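You operate a simulated robot arm through the tools that you are given. There is no shell and no other tool. Be economical: measure what you need, move in short steps, check, and stop when the job is done.

You run a simulated two-armed robot. Do the job below in one go: nothing can be reset, and whatever is moved stays where it is left.

TASK
Take the cap off the grey bottle and lay it down on the white bench. Then take the sanding block and put it on the lower shelf of the steel bench. Then take the grey tape reel from the narrow table and put it on the slats of the dust blower. Then take the beaker and put it on the grey board on the top of the packing table. Then take the steel bar on the top of the steel bench and put it away on the narrow table. Then put the black tray on the front of the long white table away on the lower shelf of the narrow table. Then take the white tape reel and leave it on the black panel on the front of the long white table. Then put the blue mug in the inside of the basin. Keep to this order. Set down upright: beaker, steel bar, blue mug.

Only the result counts: the job must be done as asked and must still hold three seconds after the hand-in. Knocking over, shifting, dropping, spilling or breaking anything else fails it. A push-on lid holds only when it is set on centred and level and pressed home; a screw cap is set on level and turned clockwise until tight.

THE ROBOT
Two 7-joint arms with fingered hands on one trunk, on a base that drives. Base frame: it is fixed to the floor where the robot stands at the start and does not move with it; the origin is under the middle of the robot, x ahead of it, y to its left, z up; the surface under the hand at the start is at about z = 0.78. Lengths are in m, angles in degrees, forces in N, time in s.
The left shoulder is at the start at [0.07, 0.169, 1.118], the right one opposite. With the tool pointing down near the work surface each hand reaches from about 0.26 to 0.68 m from the robot's upright axis, wherever it stands, measured 20 degrees to its own side. Places, roughly: beaker (8x8x10 cm) [-0.9, 1.4, 0.6]; black panel [-1, 2.5, 0.75]; black tray [-1, 2.25, 0.75]; blue mug (10x7x8 cm) [-0.9, 3, 0.8]; grey board [0.5, 3.75, 0.75]; grey bottle (7x7x22 cm) [0.7, -0.2, 0.9]; grey tape reel (10x10x3 cm) [0.3, 1.8, 0.8]; inside of the basin [-1, 0.6, 0.7]; lower shelf of the narrow table [0.4, 1.4, 0.3]; lower shelf of the steel bench [-1.1, 1.1, 0.2]; narrow table [0.4, 1, 0.8]; sanding block (10x7x4 cm) [0.3, 0.5, 0.8]; slats of the dust blower (21x24 cm) [-0.94, 3.72, 0.86]; steel bar [-1, 1.25, 1]; white tape reel (6x6x3 cm) [-1, 3, 0.8]. Payload 3.4 kg a hand.
The TCP of each hand is the grasp point between the finger pads, 0.023 m short of the fingertips. In the tool frame z runs along the fingers and y along their closing line. The gripper opens to 0.116 m. The gripper's body begins 0.065 m behind the TCP. The gripper is a hand of 4 fingers: y runs from the thumb to the fingers, the wrist lies at [0, 0, -0.211] in the tool frame, and closing takes about 1.5 s.
Orientation is that of the tool frame in the base frame, as [roll, pitch, yaw] about the fixed x, y, z axes, in that order (R = Rz(yaw) Ry(pitch) Rx(roll)). With the fingers straight down and closing along the base's y, the tool's x points along the base's -x, its y along +y and its z along -z.

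THE INTERFACE
- The arms move only by the tool arm_command. It takes "left_deltas", "right_deltas" or both (then of equal length, played together; a hand with none holds still); each is a list that holds one entry, the list of rows, each a list of 7 numbers: the shift along the tool's x, y, z in m, then the turn, a rotation vector about the tool's x, y, z in degrees, then the opening, from 0 (shut) to 1 (fully open). In form: [[[tx, ty, tz, rx, ry, rz, claw], ...]]. A call has 1 to 12 rows; each row shifts and turns the commanded pose from where the row before left it, along the tool's axes as they then stand. Each row takes 0.2 s and may step no farther than 0.05 m and 8.6 degrees from the row before; otherwise, or with a gripper value out of range, the whole call is refused. Where a pose cannot be reached the arm comes as near as it can. A force on the tool above 40 N (or 10 N above the force at the start of the call, whichever is more), or a blocked arm, ends the call early, and 0.2 s more pass. Each finger travels about 0.153 m/s and halts on what it meets, pressing with about 22 N; the grip force reading is that of the motor and also rises with nothing between the fingers. The clock runs only during rows and for 0.2 s after the last one: add rows that do not move to give the fingers time. It gives the time, the measured TCP pose, the force on the tool (base axes), the opening and the grip force at its end, in the units of the frame above (readings bear some noise), with the torque about the TCP (base axes, N m) and any sound that the robot's microphone picked up, and new pictures: "show" is both (left out), scene, wrist or none (wrist: the cameras of the hands that moved).
- Cameras (640 x 400 px; columns grow to the right, rows downward): "scene" is now at [0.1346, 0.0146, 1.3413]; the picture's right is [0.16, -0.99, 0.00], its down [-0.61, -0.10, -0.78] and it looks along [0.77, 0.12, -0.62] (base axes); focal length 214 px, centre (320, 200). "left" rides on the left gripper at [-0.069, 0.001, -0.09] in its tool frame; the picture's right is [-0.01, -1.00, 0.00], its down [0.79, -0.01, -0.61] and it looks along [0.61, -0.01, 0.79] (tool axes); focal length 251 px, centre (320, 200). "right" rides on the right gripper at [0.069, 0.001, -0.09] in its tool frame; the picture's right is [-0.01, 1.00, 0.00], its down [-0.79, -0.01, -0.61] and it looks along [-0.61, -0.01, 0.80] (tool axes); focal length 251 px, centre (320, 200). There is no depth. A picture from a camera that has moved, and an enlarged one, comes with that camera's place and axes in the base frame and with its lens.
- lift_body(by): slides the trunk up (or, below 0, down) by that many m; the arms and the scene camera ride with it, the base frame stays. It gives what a move gives, with no picture.
- drive_base(legs): drives the robot by 1 to 6 legs, each [ahead, left, turn to the left] in m, m and degrees, along the robot's own axes; the way and the turn of a leg run together, so that a leg with both is an arc; at most 1.5 m and 180 degrees a leg. The arms and the cameras ride along, it lands a little off, and it stops where it bumps. It gives what a move gives, and a new picture of the scene camera.
- preshape(shape, hand): the hand has 4 fingers and takes this shape, open, in about a second: jaw (thumb against the fingers, like two jaws); tri (thumb and two fingers); tip (a fingertip pinch); poke (one finger out to press); point (the index stretched); flat (the hand flat); cup (the hand cupped); fist (a fist). The gripper value then closes the fingers along that shape, each until it touches; the sizes above hold for jaw. It gives what a move gives, with no picture.
- head_to(pan, tilt): turns the head with the scene camera to pan (to the left, within 86 degrees either way) and tilt (down, from -29 to 69), counted from straight ahead of the robot. It gives what a move gives, and a new picture of the scene camera.
- inspect(camera, box): a new picture of the part [left, top, right, bottom] of that camera's present view, enlarged. No time passes.
- job_done(): hands the job in; it is judged then, once.

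Work in short steps. Places have to be worked out from the pictures, the camera data and where the tool is seen: move nearer, look again, correct. Check each grasp and each placing, and mend what went wrong. You have 217 turns and 260 pictures in all, those below and enlarged ones among them. Open the grippers and draw the arms clear of the work before you hand the job in, unless the task says otherwise.

The tools are called after "Request:" as a command line: name --argument value ..., lists and objects as JSON in quotes. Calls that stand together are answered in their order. arm_command: Moves the arms, as the interface text tells. Its arguments: {"type":"object","properties":{"left_deltas":{"type":"array","items":{"type":"array","items":{"type":"array","items":{"type":"number"}}}},"right_deltas":{"type":"array","items":{"type":"array","items":{"type":"array","items":{"type":"number"}}}},"show":{"type":"string","enum":["both","scene","wrist","none"]}},"required":[]} The other tools are called the same way: lift_body (by) slides the trunk up or down; preshape (shape, hand) gives the hand a shape; drive_base (legs) drives the base; head_to (pan, tilt) turns the head that bears the scene camera; inspect (camera, box) takes an enlarged picture of a part of a camera's view; job_done () hands the job in.

At the start:

```text
clock: 0.0
left_ee_pos: [0.5199, 0.2199, 1.2235]
left_orientation: [180.0, -0.1, 180.0]
left_contact_force: [0.9, -0.2, 0.1]
left_moment: [0.0, 0.01, 0.0]
left_finger_gap: 0.116
left_grip_force: 0.0
left_shape: jaw
right_ee_pos: [0.5507, -0.1381, 1.1888]
right_orientation: [180.0, 0.2, 179.9]
right_contact_force: [0.1, 0.5, 0.1]
right_moment: [-0.02, -0.02, 0.01]
right_finger_gap: 0.1159
right_grip_force: 0.0
right_shape: jaw
trunk travel left (down, up): [-0.625, 0.315]
robot x, y, heading: [0.0002, 0.0015, 0.2]
head pan, tilt: [9.0, 38.3]
```

scene: 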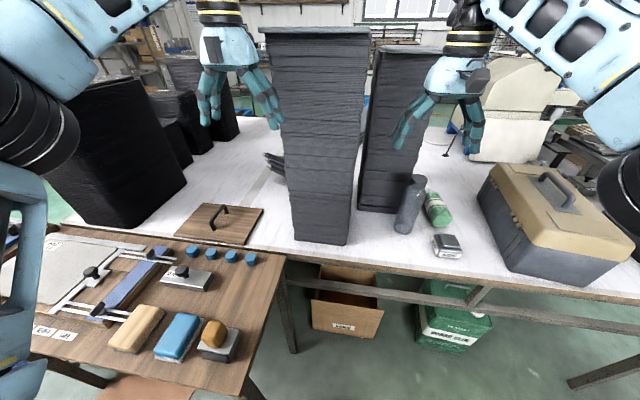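
right: 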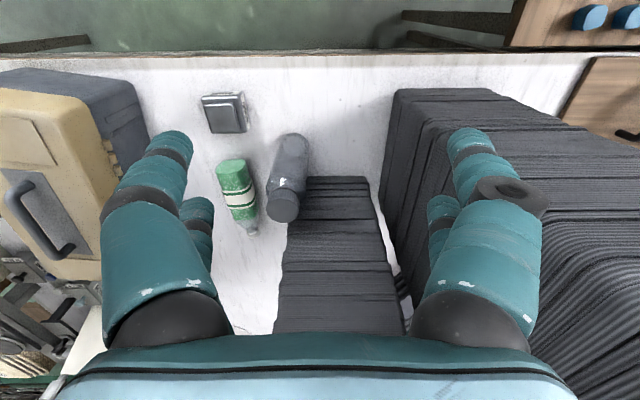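
left: 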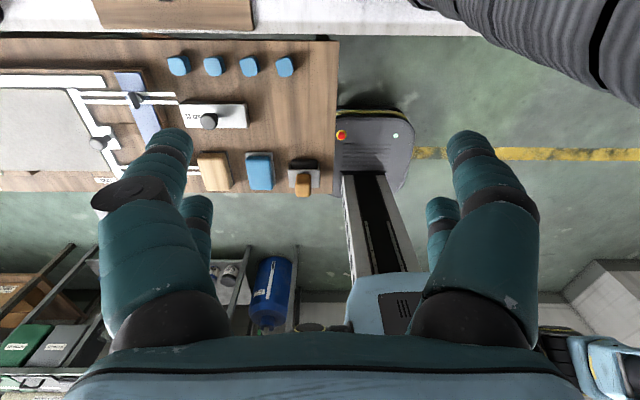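

The scene shows the grey bottle on the white bench, and blocks on the wooden narrow table. I'll zoom into both.

Request:
inspect --camera "scene" --box '[360, 150, 500, 270]'

Request:
inspect --camera "scene" --box '[60, 230, 300, 380]'

```text
3.33 times, centred on (430, 210) of scene
camera zoom: at [0.1346, 0.0146, 1.3413], right [0.16, -0.99, 0.0], down [-0.61, -0.1, -0.78], along [0.77, 0.12, -0.62], focal length 715 px, centre (-47, 167)
```

zoom: 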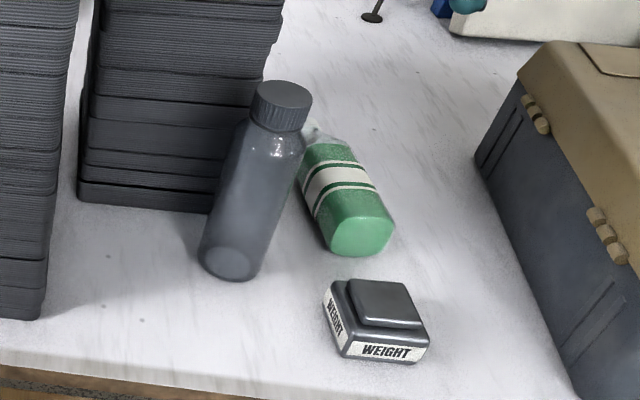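

```text
2.67 times, centred on (180, 305) of scene
camera zoom: at [0.1346, 0.0146, 1.3413], right [0.16, -0.99, 0.0], down [-0.61, -0.1, -0.78], along [0.77, 0.12, -0.62], focal length 572 px, centre (693, -80)
```

zoom: 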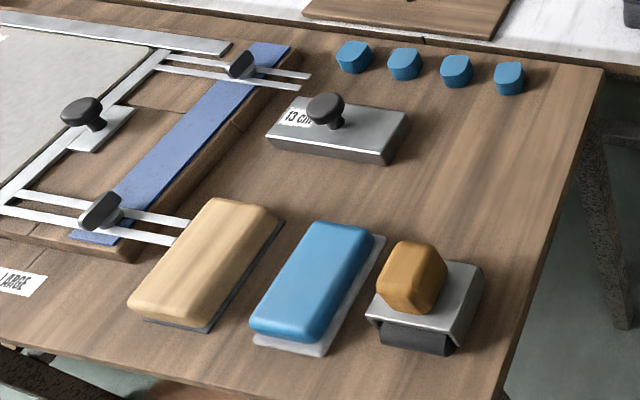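

The bottle looks to stand near (0.71,-0.195), top at about z 1.0, with a ribbed screw cap. Before shifting right, I'll look at the floor on the right side and get an overview of the room.

Request:
head_to --pan -75 --tilt 40

Request:
head_to --pan 80 --tilt 25

```text
clock: 1.6
left_ee_pos: [0.5186, 0.2217, 1.2233]
left_orientation: [-179.9, 0.0, -180.0]
left_contact_force: [0.7, -0.1, -0.1]
left_moment: [0.0, -0.04, 0.01]
left_finger_gap: 0.1158
left_grip_force: 0.0
left_shape: jaw
right_ee_pos: [0.5516, -0.1377, 1.1887]
right_orientation: [180.0, 0.1, 179.9]
right_contact_force: [0.4, -0.4, -0.7]
right_moment: [0.01, -0.05, -0.01]
right_finger_gap: 0.1159
right_grip_force: 0.0
right_shape: jaw
trunk travel left (down, up): [-0.625, 0.315]
robot x, y, heading: [0.0015, 0.0024, 0.1]
head pan, tilt: [-75.0, 40.0]
camera scene: at [0.0716, -0.081, 1.3388], right [-0.97, -0.26, 0.0], down [-0.17, 0.62, -0.77], along [0.2, -0.74, -0.64], focal length 214 px, centre (320, 200)
```

scene: 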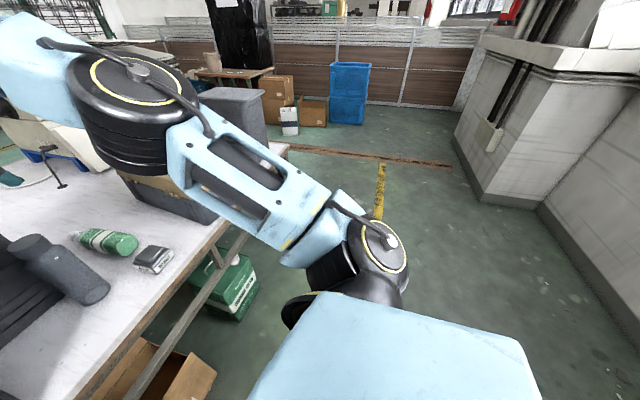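

```text
clock: 4.0
left_ee_pos: [0.5184, 0.2205, 1.2227]
left_orientation: [179.9, 0.1, -180.0]
left_contact_force: [-0.6, -0.3, 0.6]
left_moment: [-0.01, 0.01, 0.0]
left_finger_gap: 0.1158
left_grip_force: 0.0
left_shape: jaw
right_ee_pos: [0.5515, -0.137, 1.1895]
right_orientation: [-179.9, 0.1, 179.9]
right_contact_force: [-0.4, -0.4, -0.7]
right_moment: [-0.02, 0.03, 0.03]
right_finger_gap: 0.1156
right_grip_force: 0.1
right_shape: jaw
trunk travel left (down, up): [-0.625, 0.315]
robot x, y, heading: [0.0009, 0.0019, -0.0]
head pan, tilt: [80.0, 25.0]
camera scene: at [0.0655, 0.0919, 1.3621], right [0.98, -0.17, 0.0], down [-0.07, -0.42, -0.91], along [0.16, 0.89, -0.42], focal length 214 px, centre (320, 200)
```

scene: 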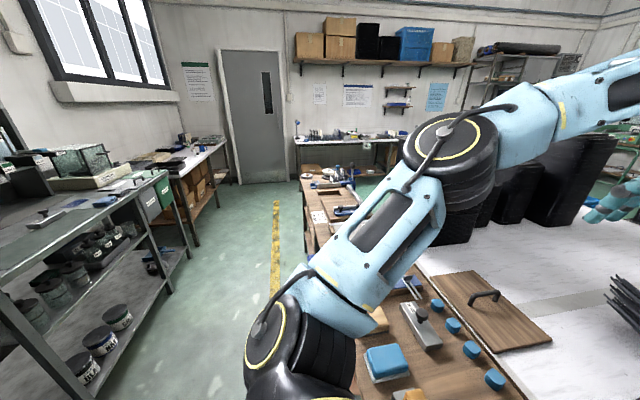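

The right side is clear. I shift right 0.25 m and look at the bottle from there.

Request:
drive_base --legs '[[0, -0.25, 0]]'

Request:
head_to --pan 0 --tilt 38

```text
clock: 5.0
left_ee_pos: [0.5191, 0.1879, 1.2229]
left_orientation: [179.9, 0.0, -178.2]
left_contact_force: [-0.9, 3.1, -0.7]
left_moment: [-0.36, 0.01, 0.28]
left_finger_gap: 0.1159
left_grip_force: 0.0
left_shape: jaw
right_ee_pos: [0.5522, -0.1798, 1.1894]
right_orientation: [-180.0, 0.1, 179.9]
right_contact_force: [-0.5, 0.2, -0.1]
right_moment: [0.0, 0.02, 0.03]
right_finger_gap: 0.1158
right_grip_force: 0.0
right_shape: jaw
trunk travel left (down, up): [-0.625, 0.315]
robot x, y, heading: [-0.0039, -0.0443, -0.2]
head pan, tilt: [80.0, 25.0]
stopped in leg 1: the force on the tool passed its limit at 60 N (the readings are from after the stop); the commanded pose is now the measured one
camera scene: at [0.0652, 0.0502, 1.3619], right [0.99, -0.17, 0.0], down [-0.07, -0.42, -0.91], along [0.16, 0.89, -0.42], focal length 214 px, centre (320, 200)
```

scene: 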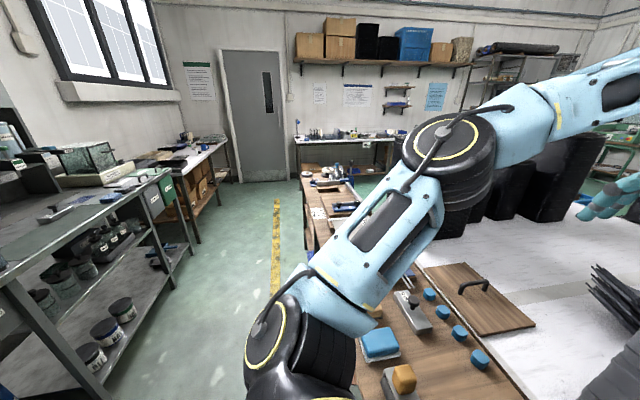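

```text
clock: 6.5
left_ee_pos: [0.5188, 0.1879, 1.2226]
left_orientation: [179.9, 0.0, -178.3]
left_contact_force: [-0.6, 7.9, 0.2]
left_moment: [-0.76, -0.08, 0.62]
left_finger_gap: 0.1157
left_grip_force: 0.0
left_shape: jaw
right_ee_pos: [0.5528, -0.1802, 1.1898]
right_orientation: [-179.9, 0.1, 180.0]
right_contact_force: [0.1, 0.4, -1.1]
right_moment: [0.04, 0.0, -0.03]
right_finger_gap: 0.116
right_grip_force: 0.0
right_shape: jaw
trunk travel left (down, up): [-0.625, 0.315]
robot x, y, heading: [0.0013, -0.0414, -0.1]
head pan, tilt: [0.0, 38.0]
camera scene: at [0.1356, -0.0398, 1.3418], right [0.0, -1.0, 0.0], down [-0.62, 0.0, -0.79], along [0.79, 0.0, -0.62], focal length 214 px, centre (320, 200)
```

scene: 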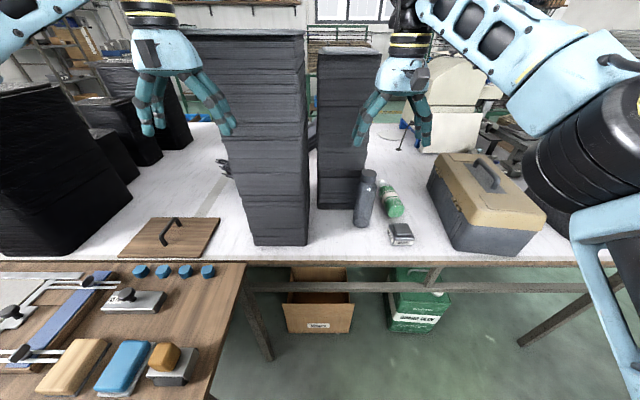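

The left hand's camera side touched the tall stack. I back the left hand off to the left and then toward the robot.

Request:
arm_command --left_deltas '[[[0, 0.03, 0, 0, 0, 0, 1], [0.04, 0, 0, 0, 0, 0, 1], [0.04, 0, 0, 0, 0, 0, 1], [0.04, 0, 0, 0, 0, 0, 1], [0.04, 0, 0, 0, 0, 0, 1]]]' --show "scene"

```text
clock: 7.7
left_ee_pos: [0.3564, 0.2116, 1.2245]
left_orientation: [179.8, 0.0, -178.3]
left_contact_force: [-0.6, 0.1, 0.3]
left_moment: [-0.04, -0.01, 0.03]
left_finger_gap: 0.1158
left_grip_force: 0.1
left_shape: jaw
right_ee_pos: [0.5504, -0.1806, 1.1908]
right_orientation: [179.9, 0.2, 179.8]
right_contact_force: [-0.2, -0.5, 0.6]
right_moment: [0.0, -0.02, 0.03]
right_finger_gap: 0.1159
right_grip_force: 0.1
right_shape: jaw
trunk travel left (down, up): [-0.625, 0.315]
robot x, y, heading: [0.0018, -0.0423, 0.2]
head pan, tilt: [0.0, 38.0]
camera scene: at [0.1336, -0.0422, 1.342], right [0.0, -1.0, 0.0], down [-0.61, 0.0, -0.79], along [0.79, 0.0, -0.61], focal length 214 px, centre (320, 200)
```

scene: 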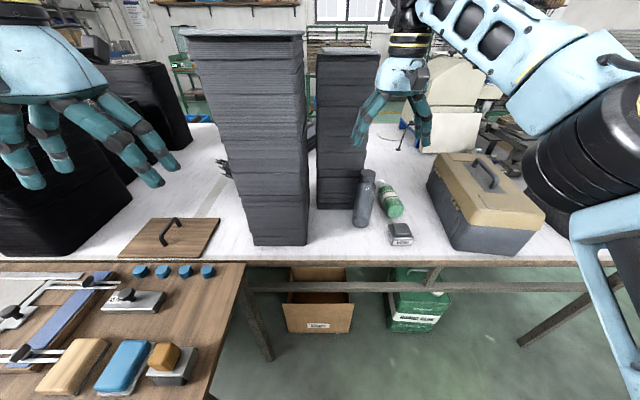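

Stack undisturbed. Now drive right 0.2 and ahead 0.1.

Request:
drive_base --legs '[[0, -0.2, 0], [0.1, 0, 0]]'

```text
clock: 10.0
left_ee_pos: [0.4582, 0.0105, 1.2253]
left_orientation: [179.6, 0.0, -178.7]
left_contact_force: [-0.7, 0.2, -0.1]
left_moment: [0.01, -0.01, 0.01]
left_finger_gap: 0.1158
left_grip_force: 0.0
left_shape: jaw
right_ee_pos: [0.6493, -0.3835, 1.1899]
right_orientation: [179.9, 0.1, 179.5]
right_contact_force: [0.4, -0.9, -0.4]
right_moment: [-0.01, 0.01, -0.04]
right_finger_gap: 0.116
right_grip_force: 0.1
right_shape: jaw
trunk travel left (down, up): [-0.625, 0.315]
robot x, y, heading: [0.1035, -0.2462, -0.2]
head pan, tilt: [0.0, 38.0]
camera scene: at [0.2342, -0.2412, 1.3419], right [0.0, -1.0, 0.0], down [-0.62, 0.0, -0.79], along [0.79, 0.0, -0.62], focal length 214 px, centre (320, 200)
```

scene: 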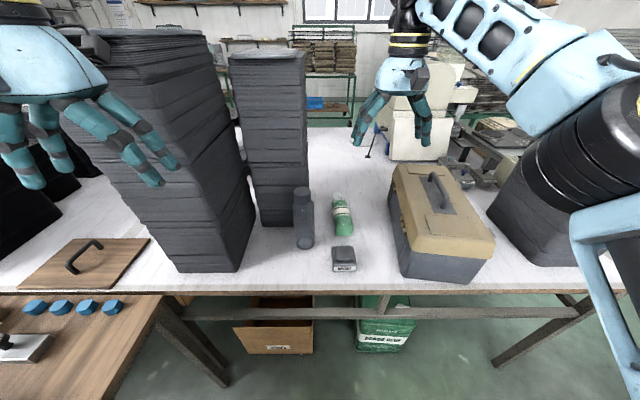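

Bottle centre is about (0.716,-0.19). First I slide the left hand right to y≈-0.19, then rotate it to point forward.

Request:
arm_command --left_deltas '[[[0, -0.05, 0, 0, 0, 0, 1], [0, -0.05, 0, 0, 0, 0, 1], [0, -0.05, 0, 0, 0, 0, 1], [0, -0.05, 0, 0, 0, 0, 1]]]' --right_deltas '[[[0, -0.02, 0, 0, 0, 0, 1], [0, 0, 0, 0, 0, 0, 1], [0, 0, 0, 0, 0, 0, 1], [0, 0, 0, 0, 0, 0, 1]]]' --show "none"

Request:
arm_command --left_deltas '[[[-0.009, 0, 0.027, 0, -8.18, 0, 1], [-0.0051, 0, 0.028, 0, -8.18, 0, 1], [-0.001, 0, 0.0284, 0, -8.18, 0, 1], [0.003, 0, 0.0283, 0, -8.18, 0, 1], [0.007, 0, 0.0276, 0, -8.18, 0, 1], [0.0109, 0, 0.0263, 0, -8.18, 0, 1], [0.0145, 0, 0.0245, 0, -8.18, 0, 1], [0.0179, 0, 0.0222, 0, -8.18, 0, 1], [0.0208, 0, 0.0194, 0, -8.18, 0, 1], [0.0234, 0, 0.0162, 0, -8.18, 0, 1], [0.0254, 0, 0.0128, 0, -8.18, 0, 1]]]' --show "both"

```text
clock: 11.0
left_ee_pos: [0.4651, -0.1918, 1.2235]
left_orientation: [179.6, -0.1, -178.6]
left_contact_force: [0.0, -0.6, 0.4]
left_moment: [0.01, 0.0, 0.01]
left_finger_gap: 0.1158
left_grip_force: 0.1
left_shape: jaw
right_ee_pos: [0.6503, -0.4058, 1.1897]
right_orientation: [179.8, 0.1, 179.5]
right_contact_force: [-0.2, -0.1, -0.1]
right_moment: [0.03, 0.0, 0.01]
right_finger_gap: 0.1162
right_grip_force: 0.1
right_shape: jaw
trunk travel left (down, up): [-0.625, 0.315]
robot x, y, heading: [0.1015, -0.2428, -0.3]
head pan, tilt: [0.0, 38.0]
```

```text
clock: 13.4
left_ee_pos: [0.5634, -0.1848, 0.9271]
left_orientation: [93.1, 89.8, 94.3]
left_contact_force: [-0.6, -0.4, -0.3]
left_moment: [-0.01, -0.03, -0.01]
left_finger_gap: 0.1159
left_grip_force: 0.1
left_shape: jaw
right_ee_pos: [0.6525, -0.4032, 1.1897]
right_orientation: [180.0, 0.1, 179.5]
right_contact_force: [-0.3, -1.4, 0.3]
right_moment: [-0.01, 0.0, 0.01]
right_finger_gap: 0.1159
right_grip_force: 0.0
right_shape: jaw
trunk travel left (down, up): [-0.625, 0.315]
robot x, y, heading: [0.1008, -0.2442, -0.5]
head pan, tilt: [0.0, 38.0]
camera scene: at [0.2359, -0.2414, 1.3417], right [0.0, -1.0, 0.0], down [-0.62, 0.0, -0.79], along [0.79, 0.0, -0.62], focal length 214 px, centre (320, 200)
camera left: at [0.4737, -0.1883, 0.995], right [0.02, -1.0, 0.01], down [-0.61, -0.02, -0.79], along [0.79, 0.01, -0.61], focal length 251 px, centre (320, 200)
```

scene: 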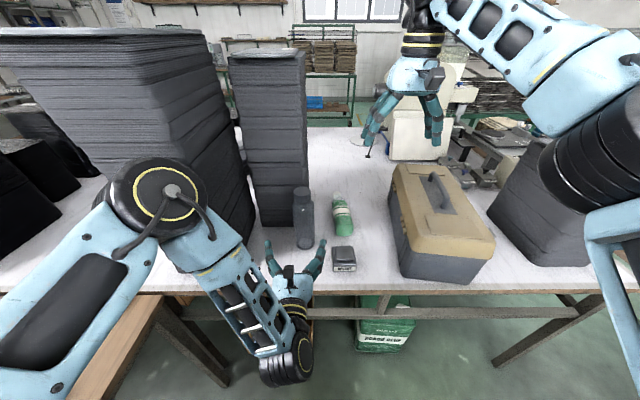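
left: 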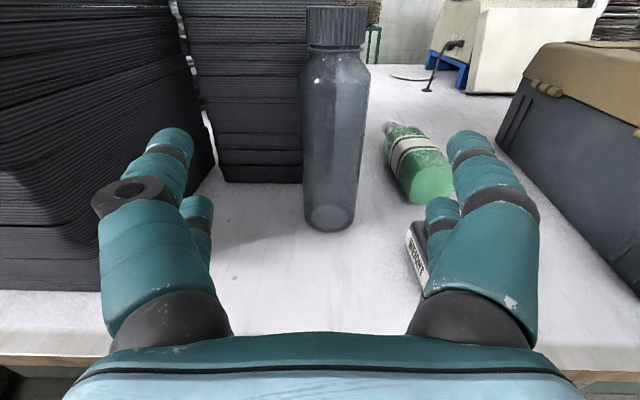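

Bottle located at about (0.72,-0.197), cap z 0.968–1.0. I lower the left hand to z≈0.872, advance around the body, and look.

Request:
arm_command --left_deltas '[[[0.027, -0.006, 0, 0, 0, 0, 1], [0.028, -0.006, 0, 0, 0, 0, 1], [0, 0, 0.05, 0, 0, 0, 1], [0, 0, 0.05, 0, 0, 0, 1], [0, 0, 0.04, 0, 0, 0, 1]]]' --show "both"

```text
clock: 14.6
left_ee_pos: [0.6913, -0.225, 0.9019]
left_orientation: [146.2, 89.6, 147.8]
left_contact_force: [0.0, 0.5, 0.3]
left_moment: [0.01, 0.04, 0.04]
left_finger_gap: 0.1159
left_grip_force: 0.0
left_shape: jaw
left hand out of reach, approached as far as the arm can: row 2, 3, 4, 5
right_ee_pos: [0.651, -0.4034, 1.1902]
right_orientation: [179.9, 0.1, 179.5]
right_contact_force: [0.4, 0.6, 0.3]
right_moment: [0.01, 0.01, -0.03]
right_finger_gap: 0.1161
right_grip_force: 0.1
right_shape: jaw
trunk travel left (down, up): [-0.625, 0.315]
robot x, y, heading: [0.0967, -0.2397, -0.2]
head pan, tilt: [0.0, 38.0]
camera scene: at [0.2353, -0.2405, 1.3417], right [0.0, -1.0, 0.0], down [-0.62, 0.0, -0.79], along [0.79, 0.0, -0.62], focal length 214 px, centre (320, 200)
camera left: at [0.603, -0.2292, 0.9701], right [0.03, -1.0, 0.0], down [-0.61, -0.02, -0.79], along [0.79, 0.02, -0.61], focal length 251 px, centre (320, 200)
```

scene: 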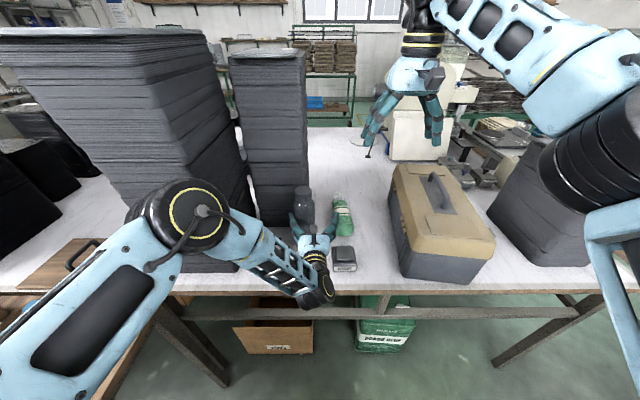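
left: 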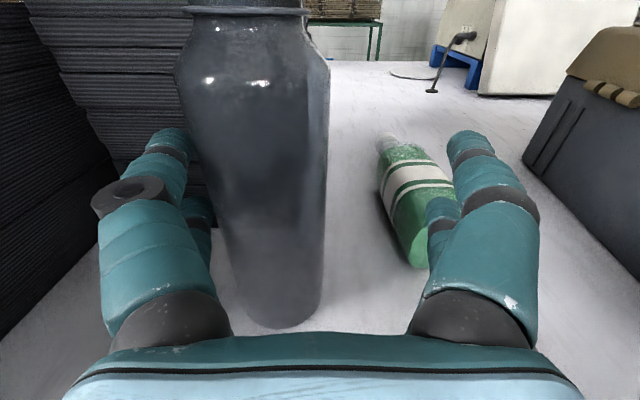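

The arm couldn't reach the lower pose; it drifted right, with no contact. z≈0.90 is fine for gripping, so I command that height with y back at −0.197.

Request:
arm_command --left_deltas '[[[-0.015, 0, 0, 0, 0, 0, 1], [-0.015, 0, 0, 0, 0, 0, 1]]]' --show "wrist"

```text
clock: 15.2
left_ee_pos: [0.6908, -0.2271, 0.9308]
left_orientation: [121.7, 89.6, 123.0]
left_contact_force: [-0.8, 0.3, -0.1]
left_moment: [0.01, 0.03, 0.01]
left_finger_gap: 0.1163
left_grip_force: 0.1
left_shape: jaw
right_ee_pos: [0.6517, -0.4019, 1.189]
right_orientation: [179.9, 0.1, 179.7]
right_contact_force: [-0.7, 0.7, 0.5]
right_moment: [-0.03, 0.01, 0.01]
right_finger_gap: 0.1159
right_grip_force: 0.1
right_shape: jaw
trunk travel left (down, up): [-0.625, 0.315]
robot x, y, heading: [0.1041, -0.2432, -0.5]
head pan, tilt: [0.0, 38.0]
camera left: at [0.6012, -0.2295, 0.9994], right [0.02, -1.0, 0.01], down [-0.61, -0.02, -0.79], along [0.79, 0.02, -0.61], focal length 251 px, centre (320, 200)
```

left: 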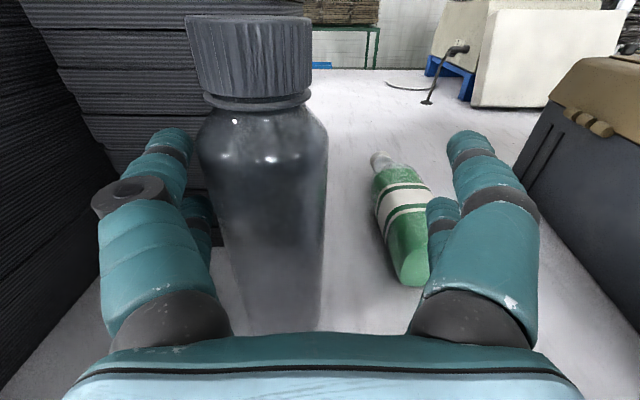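

The pose is relative to the measured one. I shift left 0.03, down 0.02, forward 0.02 to centre on the bottle.

Request:
arm_command --left_deltas '[[[0, 0.015, 0, 0, 0, 0, 1], [0.01, 0.015, 0, 0, 0, 0, 1], [0.01, 0, 0.01, 0, 0, 0, 1], [0, 0, 0.01, 0, 0, 0, 1]]]' --show "wrist"

```text
clock: 16.2
left_ee_pos: [0.7074, -0.2149, 0.924]
left_orientation: [147.4, 89.7, 149.1]
left_contact_force: [0.4, 0.6, 0.5]
left_moment: [0.0, -0.04, 0.01]
left_finger_gap: 0.116
left_grip_force: 0.1
left_shape: jaw
left hand out of reach, approached as far as the arm can: row 2, 3, 4
right_ee_pos: [0.6503, -0.4019, 1.1902]
right_orientation: [-180.0, 0.1, 179.6]
right_contact_force: [-0.9, 0.5, 0.5]
right_moment: [0.02, 0.01, 0.01]
right_finger_gap: 0.1159
right_grip_force: 0.1
right_shape: jaw
trunk travel left (down, up): [-0.625, 0.315]
robot x, y, heading: [0.0975, -0.245, -0.5]
head pan, tilt: [0.0, 38.0]
camera left: at [0.6186, -0.2173, 0.9919], right [0.03, -1.0, 0.01], down [-0.61, -0.02, -0.79], along [0.79, 0.02, -0.61], focal length 251 px, centre (320, 200)
```

left: 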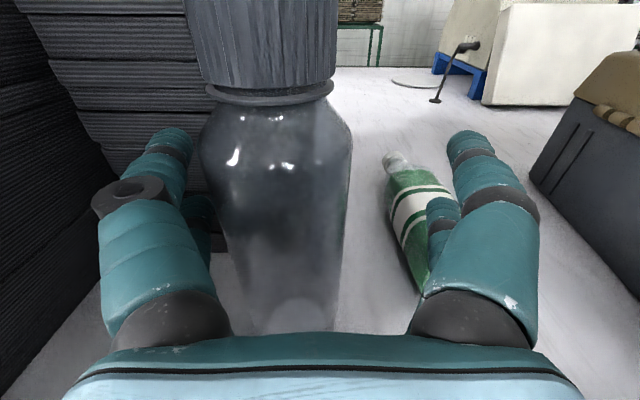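

Nearly centred, 1.8 cm off. Pointing the hand slightly to the right should ease the wrist; I turn 16° and shift left.

Request:
arm_command --left_deltas '[[[0, 0.01, 0, 8, 0, 0, 1], [0, 0.01, 0.003, 8, 0, 0, 1]]]' --show "wrist"

```text
clock: 16.8
left_ee_pos: [0.6718, -0.284, 0.9841]
left_orientation: [159.7, 89.2, 146.1]
left_contact_force: [-0.7, 1.0, -0.4]
left_moment: [-0.03, 0.03, -0.01]
left_finger_gap: 0.116
left_grip_force: 0.1
left_shape: jaw
left hand out of reach, approached as far as the arm can: row 1, 2
right_ee_pos: [0.6487, -0.4041, 1.1915]
right_orientation: [179.9, 0.1, 179.4]
right_contact_force: [0.3, 0.2, -0.1]
right_moment: [-0.01, 0.01, 0.03]
right_finger_gap: 0.1158
right_grip_force: 0.1
right_shape: jaw
trunk travel left (down, up): [-0.625, 0.315]
robot x, y, heading: [0.0985, -0.2395, -0.3]
head pan, tilt: [0.0, 38.0]
camera left: at [0.5852, -0.2636, 1.0534], right [-0.24, -0.97, 0.0], down [-0.6, 0.14, -0.79], along [0.76, -0.19, -0.62], focal length 251 px, centre (320, 200)
```

left: 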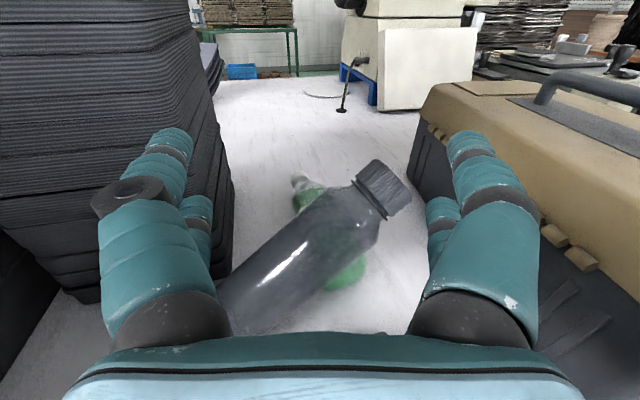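

The hand jumped right and the bottle is tilting. Checking the scene picture without letting time pass.

Request:
inspect --camera "scene" --box '[240, 140, 440, 300]'

```text
2.50 times, centred on (340, 220) of scene
camera zoom: at [0.2334, -0.2417, 1.3419], right [-0.01, -1.0, 0.0], down [-0.61, 0.0, -0.79], along [0.79, 0.0, -0.61], focal length 536 px, centre (270, 150)
```

zoom: 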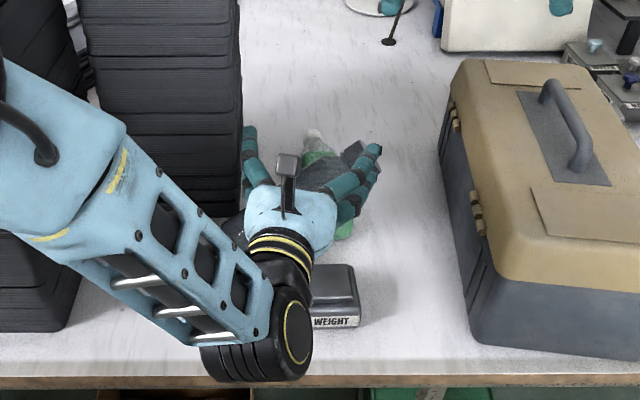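

The bottle is tipping onto the lying green bottle below the fingers. I draw the left hand straight up and back away so it doesn't push further.

Request:
arm_command --left_deltas '[[[-0.03, 0, -0.03, 0, 0, 0, 1], [-0.02, 0, -0.045, 0, 0, 0, 1], [0, 0, -0.04, 0, 0, 0, 1]]]' --show "both"

```text
clock: 17.6
left_ee_pos: [0.5614, -0.2555, 1.0326]
left_orientation: [134.5, 89.6, 119.8]
left_contact_force: [0.9, 0.2, -1.0]
left_moment: [0.0, 0.0, 0.03]
left_finger_gap: 0.116
left_grip_force: 0.0
left_shape: jaw
right_ee_pos: [0.6495, -0.4039, 1.1899]
right_orientation: [179.8, 0.1, 179.5]
right_contact_force: [-0.2, 0.4, 0.0]
right_moment: [0.01, -0.01, 0.0]
right_finger_gap: 0.1159
right_grip_force: 0.1
right_shape: jaw
trunk travel left (down, up): [-0.625, 0.315]
robot x, y, heading: [0.1022, -0.2434, -0.2]
head pan, tilt: [0.0, 38.0]
camera scene: at [0.2351, -0.2405, 1.3417], right [0.0, -1.0, 0.0], down [-0.62, 0.0, -0.79], along [0.79, 0.0, -0.62], focal length 214 px, centre (320, 200)
camera left: at [0.475, -0.2332, 1.1012], right [-0.25, -0.97, 0.01], down [-0.59, 0.15, -0.79], along [0.77, -0.2, -0.61], focal length 251 px, centre (320, 200)
```

scene: 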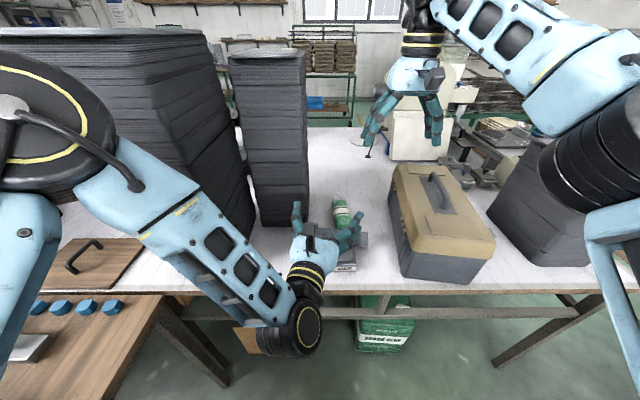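
left: 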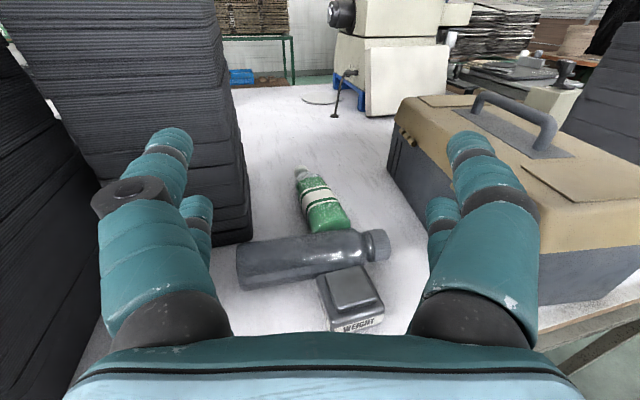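

The bottle lies along y, from (0.724,-0.18) to cap end (0.709,-0.39), resting between weight and green bottle, which look unmoved. I'll re-grip it with the left hand from above, lift it and turn it upright. First turn the left hand back to pointing down.

Request:
arm_command --left_deltas '[[[-0.0136, 0, 0, 0, 8.18, 0, 1], [-0.0135, 0, -0.0019, 0, 8.18, 0, 1], [-0.013, 0, -0.0038, 0, 8.18, 0, 1], [-0.0124, 0, -0.0057, 0, 8.18, 0, 1], [-0.0114, 0, -0.0073, 0, 8.18, 0, 1], [-0.0103, 0, -0.0089, 0, 8.18, 0, 1], [-0.0089, 0, -0.0103, 0, 8.18, 0, 1], [-0.0073, 0, -0.0114, 0, 8.18, 0, 1], [-0.0056, 0, -0.0124, 0, 8.18, 0, 1], [-0.0038, 0, -0.013, 0, 8.18, 0, 1], [-0.0019, 0, -0.0135, 0, 8.18, 0, 1]]]' --show "none"

Request:
drive_base --legs '[[0, -0.15, 0]]'

```text
clock: 20.0
left_ee_pos: [0.5614, -0.2565, 1.1824]
left_orientation: [179.8, -0.3, 165.2]
left_contact_force: [0.6, -0.3, -0.2]
left_moment: [-0.01, 0.02, -0.03]
left_finger_gap: 0.1161
left_grip_force: 0.0
left_shape: jaw
right_ee_pos: [0.6509, -0.4047, 1.1904]
right_orientation: [179.9, 0.1, 179.4]
right_contact_force: [0.9, -0.7, -0.2]
right_moment: [0.0, 0.0, 0.0]
right_finger_gap: 0.1158
right_grip_force: 0.1
right_shape: jaw
trunk travel left (down, up): [-0.625, 0.315]
robot x, y, heading: [0.0978, -0.2414, -0.0]
head pan, tilt: [0.0, 38.0]
```

```text
clock: 21.4
left_ee_pos: [0.5617, -0.4001, 1.1833]
left_orientation: [179.9, -0.1, 165.4]
left_contact_force: [-0.7, -0.1, -0.4]
left_moment: [0.0, 0.04, -0.01]
left_finger_gap: 0.1161
left_grip_force: 0.1
left_shape: jaw
right_ee_pos: [0.6504, -0.5499, 1.1896]
right_orientation: [180.0, 0.1, 179.6]
right_contact_force: [0.2, 0.4, 0.6]
right_moment: [0.01, -0.01, -0.03]
right_finger_gap: 0.1157
right_grip_force: 0.0
right_shape: jaw
trunk travel left (down, up): [-0.625, 0.315]
robot x, y, heading: [0.1001, -0.3918, -0.1]
head pan, tilt: [0.0, 38.0]
camera scene: at [0.2343, -0.3877, 1.3417], right [0.0, -1.0, 0.0], down [-0.62, 0.0, -0.79], along [0.79, 0.0, -0.62], focal length 214 px, centre (320, 200)
```

scene: 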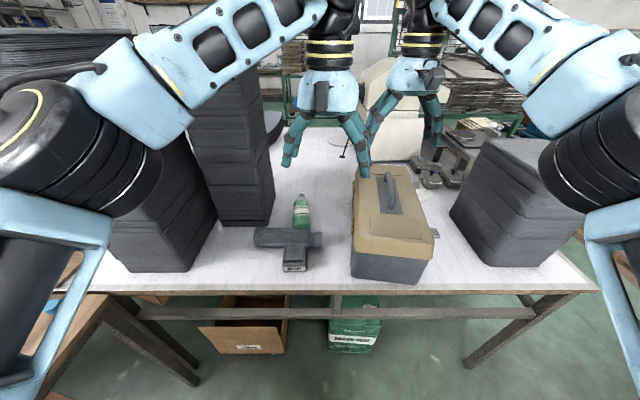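

Moving the left hand above the bottle's left half and turning it so it closes along x.

Request:
arm_command --left_deltas '[[[-0.0222, 0.04, 0, 0, 0, 0, 1], [-0.0222, 0.04, 0, 0, 0, 0, 1], [-0.0222, 0.04, 0, 0, 0, 0, 1], [-0.0222, 0.04, 0, 0, 0, 0, 1], [-0.0222, 0.04, 0, 0, 0, 0, 1]]]' --show "none"

Request:
arm_command --left_deltas '[[[0, 0, 0, 0, 0, 8.38, 1], [0, 0, 0, 0, 0, 8.38, 1], [0, 0, 0, 0, 0, 8.38, 1], [0, 0, 0, 0, 0, 8.38, 1], [0, 0, 0, 0, 0, 8.38, 1], [0, 0, 0, 0, 0, 8.38, 1], [0, 0, 0, 0, 0, 8.38, 1], [0, 0, 0, 0, 0, 8.38, 1], [0, 0, 0, 0, 0, 8.38, 1]]]' --show "both"

```text
clock: 22.6
left_ee_pos: [0.6799, -0.2529, 1.1639]
left_orientation: [179.8, -0.1, 165.4]
left_contact_force: [-0.6, -0.2, 1.0]
left_moment: [0.01, 0.0, 0.03]
left_finger_gap: 0.1158
left_grip_force: 0.1
left_shape: jaw
left hand out of reach, approached as far as the arm can: row 4, 5
right_ee_pos: [0.651, -0.5509, 1.1889]
right_orientation: [180.0, 0.2, 179.7]
right_contact_force: [0.2, -0.7, 0.3]
right_moment: [-0.01, -0.02, 0.03]
right_finger_gap: 0.1158
right_grip_force: 0.0
right_shape: jaw
trunk travel left (down, up): [-0.625, 0.315]
robot x, y, heading: [0.1004, -0.3909, -0.4]
head pan, tilt: [0.0, 38.0]
```

```text
clock: 24.6
left_ee_pos: [0.6776, -0.255, 1.1628]
left_orientation: [-179.9, -0.1, 89.9]
left_contact_force: [-0.2, -0.1, -0.6]
left_moment: [-0.02, 0.03, 0.01]
left_finger_gap: 0.1159
left_grip_force: 0.1
left_shape: jaw
right_ee_pos: [0.6508, -0.5506, 1.1891]
right_orientation: [179.9, 0.1, 179.6]
right_contact_force: [-0.8, 0.1, 0.3]
right_moment: [0.05, 0.01, -0.01]
right_finger_gap: 0.1156
right_grip_force: 0.1
right_shape: jaw
trunk travel left (down, up): [-0.625, 0.315]
robot x, y, heading: [0.0968, -0.3922, -0.2]
head pan, tilt: [0.0, 38.0]
camera scene: at [0.2344, -0.3893, 1.3417], right [0.0, -1.0, 0.0], down [-0.62, 0.0, -0.79], along [0.79, 0.0, -0.62], focal length 214 px, centre (320, 200)
camera left: at [0.6798, -0.326, 1.2514], right [-1.0, -0.01, 0.0], down [0.0, 0.79, 0.61], along [-0.01, 0.61, -0.79], focal length 251 px, centre (320, 200)
```

scene: 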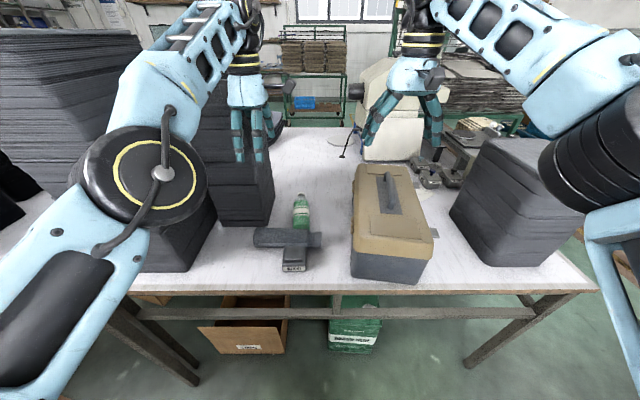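
left: 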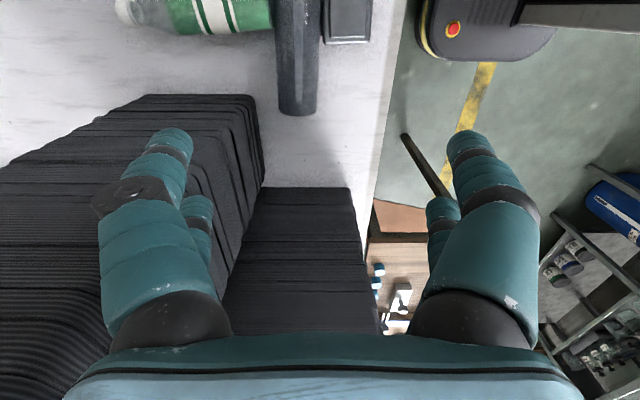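

Bottle base end seen at (0.716,-0.188); weight and green bottle stay beyond y<-0.285, stack 2 beyond y>-0.195. I centre at (0.718,-0.24) and come down partway.

Request:
arm_command --left_deltas '[[[0, 0, 0.05, 0, 0, 0, 1], [0.007, 0.02, 0.04, 0, 0, 0, 1], [0.008, 0.02, 0.04, 0, 0, 0, 1], [0, 0, 0.05, 0, 0, 0, 1], [0, 0, 0.04, 0, 0, 0, 1]]]' --show "both"

```text
clock: 25.8
left_ee_pos: [0.7171, -0.2363, 0.9449]
left_orientation: [-180.0, -0.2, 90.0]
left_contact_force: [0.2, -0.3, 0.5]
left_moment: [-0.02, -0.01, 0.01]
left_finger_gap: 0.1162
left_grip_force: 0.1
left_shape: jaw
right_ee_pos: [0.6523, -0.5517, 1.1896]
right_orientation: [179.8, 0.1, 179.6]
right_contact_force: [0.8, -1.0, -0.4]
right_moment: [0.04, 0.0, -0.01]
right_finger_gap: 0.116
right_grip_force: 0.1
right_shape: jaw
trunk travel left (down, up): [-0.625, 0.315]
robot x, y, heading: [0.0972, -0.3895, -0.4]
head pan, tilt: [0.0, 38.0]
camera scene: at [0.2357, -0.3893, 1.3416], right [0.0, -1.0, 0.0], down [-0.62, 0.0, -0.79], along [0.79, 0.0, -0.62], focal length 214 px, centre (320, 200)
camera left: at [0.7186, -0.3081, 1.0338], right [-1.0, -0.01, 0.0], down [-0.01, 0.79, 0.61], along [-0.01, 0.61, -0.79], focal length 251 px, centre (320, 200)
```

scene: 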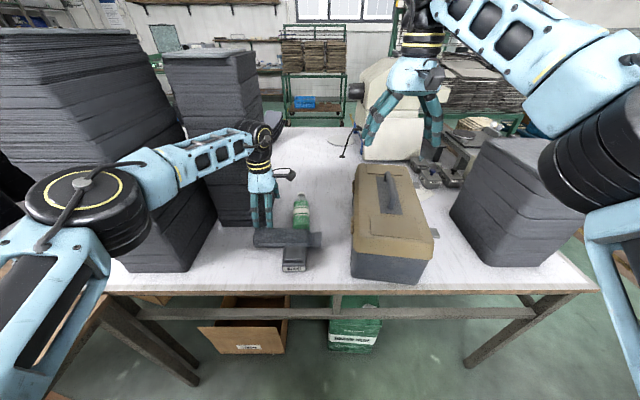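
left: 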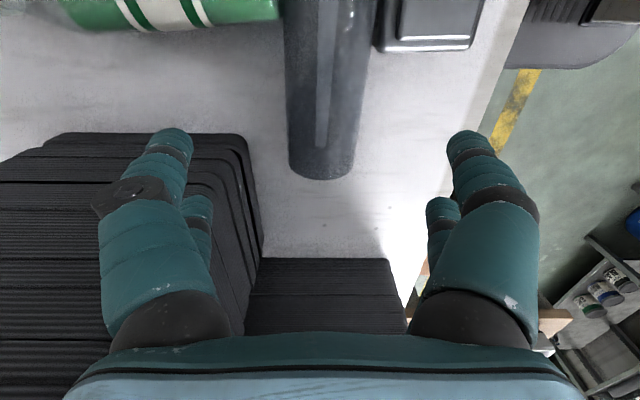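

Aligned over the bottle. Descend the rest to z≈0.815.

Request:
arm_command --left_deltas '[[[0, 0, 0.04, 0, 0, 0, 1], [0, 0, 0.04, 0, 0, 0, 1], [0, 0, 0.03, 0, 0, 0, 1], [0, 0, 0.02, 0, 0, 0, 1]]]' --show "both"

```text
clock: 26.8
left_ee_pos: [0.7157, -0.2384, 0.8146]
left_orientation: [-180.0, -0.3, 90.0]
left_contact_force: [-0.1, -0.4, -0.8]
left_moment: [-0.01, -0.03, 0.01]
left_finger_gap: 0.116
left_grip_force: 0.0
left_shape: jaw
right_ee_pos: [0.6511, -0.551, 1.1899]
right_orientation: [180.0, 0.1, 179.6]
right_contact_force: [0.3, -0.4, -0.1]
right_moment: [0.0, 0.01, -0.01]
right_finger_gap: 0.1162
right_grip_force: 0.2
right_shape: jaw
trunk travel left (down, up): [-0.625, 0.315]
robot x, y, heading: [0.0991, -0.3897, 0.0]
head pan, tilt: [0.0, 38.0]
camera scene: at [0.235, -0.3891, 1.3417], right [0.0, -1.0, 0.0], down [-0.62, 0.0, -0.79], along [0.79, 0.0, -0.62], focal length 214 px, centre (320, 200)
camera left: at [0.7179, -0.3098, 0.9028], right [-1.0, -0.01, 0.0], down [-0.01, 0.79, 0.61], along [-0.01, 0.61, -0.79], focal length 251 px, centre (320, 200)
```

scene: 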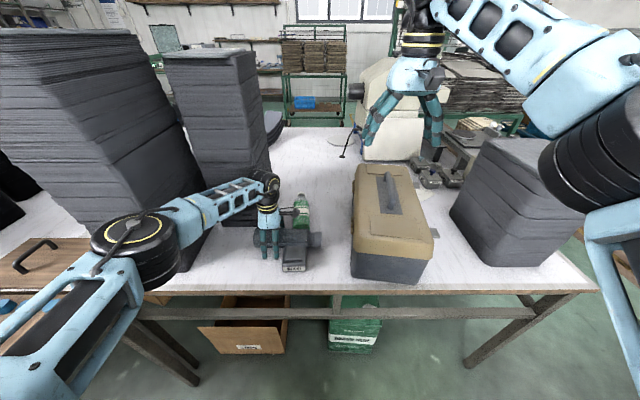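
left: 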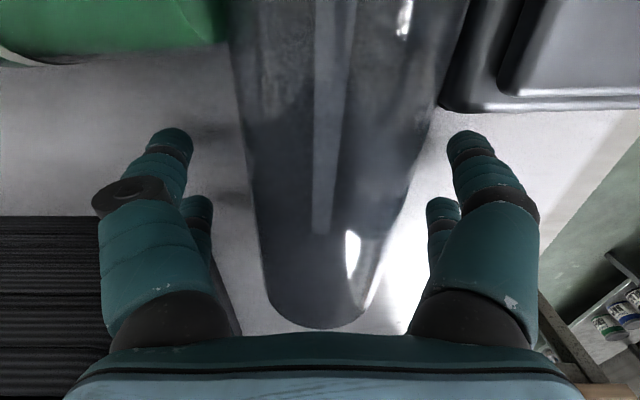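

Well placed around the bottle. Close the grip and then lift.

Request:
arm_command --left_deltas '[[[0, 0, 0, 0, 0, 0, 0.3], [0, 0, 0, 0, 0, 0, 0.3], [0, 0, 0, 0, 0, 0, 0.3], [0, 0, 0, 0, 0, 0, 0.3], [0, 0, 0, 0, 0, 0, 0.3]]]' --show "wrist"

```text
clock: 28.0
left_ee_pos: [0.7148, -0.2399, 0.8145]
left_orientation: [-179.9, -0.2, 90.0]
left_contact_force: [-1.2, -0.8, -0.4]
left_moment: [0.09, 0.03, -0.07]
left_finger_gap: 0.0542
left_grip_force: 22.2
left_shape: jaw
right_ee_pos: [0.6507, -0.5514, 1.1902]
right_orientation: [179.9, 0.1, 179.6]
right_contact_force: [-1.3, -0.6, -0.6]
right_moment: [-0.02, -0.01, -0.02]
right_finger_gap: 0.1159
right_grip_force: 0.1
right_shape: jaw
trunk travel left (down, up): [-0.625, 0.315]
robot x, y, heading: [0.0989, -0.3876, -0.6]
head pan, tilt: [0.0, 38.0]
camera left: at [0.7175, -0.3098, 0.9034], right [-1.0, -0.01, 0.0], down [-0.01, 0.79, 0.61], along [-0.01, 0.61, -0.79], focal length 251 px, centre (320, 200)
```

left: 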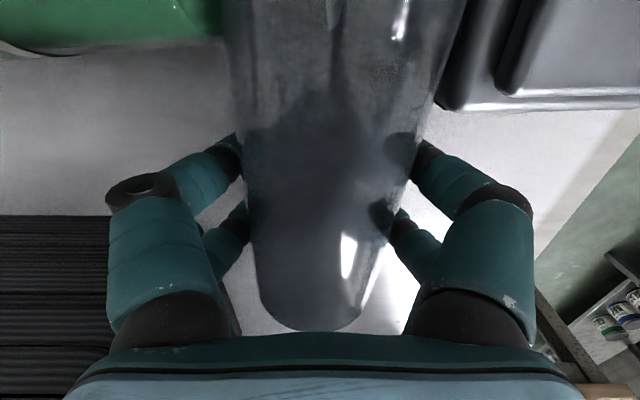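

Gripped (gap 0.054, 22 N). Lift straight up, then bring it back toward the robot.

Request:
arm_command --left_deltas '[[[0, 0, -0.03, 0, 0, 0, 0], [0, 0, -0.04, 0, 0, 0, 0], [0, 0, -0.05, 0, 0, 0, 0], [0, 0, -0.05, 0, 0, 0, 0], [-0.02, -0.04, -0.02, 0, 0, 0, 0], [-0.02, -0.04, 0, 0, 0, 0, 0], [-0.02, -0.04, 0, 0, 0, 0, 0], [-0.04, -0.02, 0, 0, 0, 0, 0]]]' --right_deltas '[[[0, -0.05, 0, 0, 0, 0, 1], [0, 0, 0, 0, 0, 0, 1], [0, 0, 0, 0, 0, 0, 1], [0, 0, 0, 0, 0, 0, 1], [0, 0, 0, 0, 0, 0, 1], [0, 0, 0, 0, 0, 0, 1], [0, 0, 0, 0, 0, 0, 1], [0, 0, 0, 0, 0, 0, 1]]]' --show "scene"

```text
clock: 29.8
left_ee_pos: [0.5758, -0.3413, 0.9996]
left_orientation: [-179.9, -0.3, 90.1]
left_contact_force: [-0.3, -0.9, -0.6]
left_moment: [0.05, -0.02, -0.01]
left_finger_gap: 0.0538
left_grip_force: 21.8
left_shape: jaw
right_ee_pos: [0.6517, -0.602, 1.1907]
right_orientation: [179.7, 0.1, 179.6]
right_contact_force: [0.1, -0.3, 0.0]
right_moment: [0.03, 0.01, 0.01]
right_finger_gap: 0.1159
right_grip_force: 0.0
right_shape: jaw
trunk travel left (down, up): [-0.625, 0.315]
robot x, y, heading: [0.098, -0.3885, -0.1]
head pan, tilt: [0.0, 38.0]
camera scene: at [0.2346, -0.3914, 1.3417], right [0.0, -1.0, 0.0], down [-0.62, 0.0, -0.79], along [0.79, 0.0, -0.62], focal length 214 px, centre (320, 200)
```

scene: 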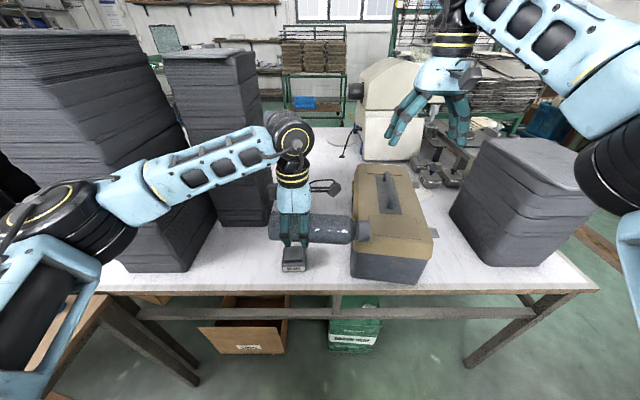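

The bottle is held horizontally in the air. Now rotate it upright, cap up.

Request:
arm_command --left_deltas '[[[0, 0, 0, 0, -8.18, 0, 0], [0, 0, 0, 0, -8.18, 0, 0], [0, 0, 0, 0, -8.18, 0, 0], [0, 0, 0, 0, -8.18, 0, 0], [0, 0, 0, 0, -8.18, 0, 0], [0, 0, 0, 0, -8.18, 0, 0], [0, 0, 0, 0, -8.18, 0, 0], [0, 0, 0, 0, -8.18, 0, 0], [0, 0, 0, 0, -8.18, 0, 0], [0, 0, 0, 0, -8.18, 0, 0], [0, 0, 0, 0, -8.18, 0, 0]]]' --show "both"

```text
clock: 32.2
left_ee_pos: [0.5769, -0.3398, 1.0029]
left_orientation: [-124.0, 89.8, 146.1]
left_contact_force: [-0.2, 0.3, -0.5]
left_moment: [0.04, -0.02, 0.03]
left_finger_gap: 0.0531
left_grip_force: 22.0
left_shape: jaw
right_ee_pos: [0.6513, -0.6003, 1.1897]
right_orientation: [179.8, 0.2, 179.6]
right_contact_force: [-0.9, -0.4, 0.2]
right_moment: [-0.03, 0.0, 0.0]
right_finger_gap: 0.1159
right_grip_force: 0.1
right_shape: jaw
trunk travel left (down, up): [-0.625, 0.315]
robot x, y, heading: [0.0975, -0.3878, -0.0]
head pan, tilt: [0.0, 38.0]
camera scene: at [0.2346, -0.3893, 1.3417], right [0.0, -1.0, 0.0], down [-0.62, 0.0, -0.79], along [0.79, 0.0, -0.62], focal length 214 px, centre (320, 200)
camera left: at [0.5781, -0.2511, 1.0709], right [-1.0, 0.0, 0.01], down [-0.01, 0.61, -0.79], along [-0.01, -0.79, -0.61], focal length 251 px, centre (320, 200)
```

scene: 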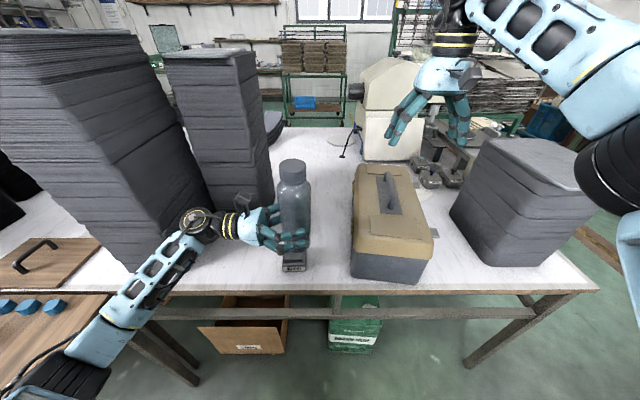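
left: 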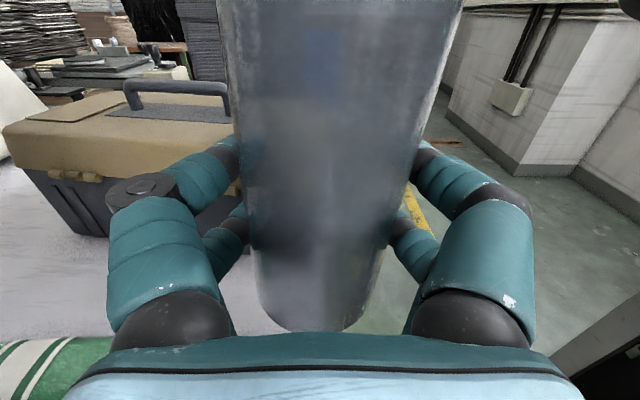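

Bottle is upright in the left hand. Zoom to locate the cap precisely.

Request:
inspect --camera "scene" --box '[230, 140, 358, 220]'

```text
5.00 times, centred on (294, 180) of scene
camera zoom: at [0.2346, -0.3893, 1.3417], right [0.0, -1.0, 0.0], down [-0.62, 0.0, -0.79], along [0.79, 0.0, -0.62], focal length 1072 px, centre (450, 300)
```

zoom: 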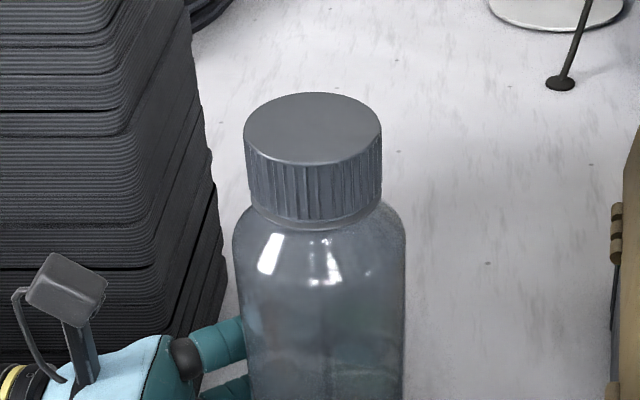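

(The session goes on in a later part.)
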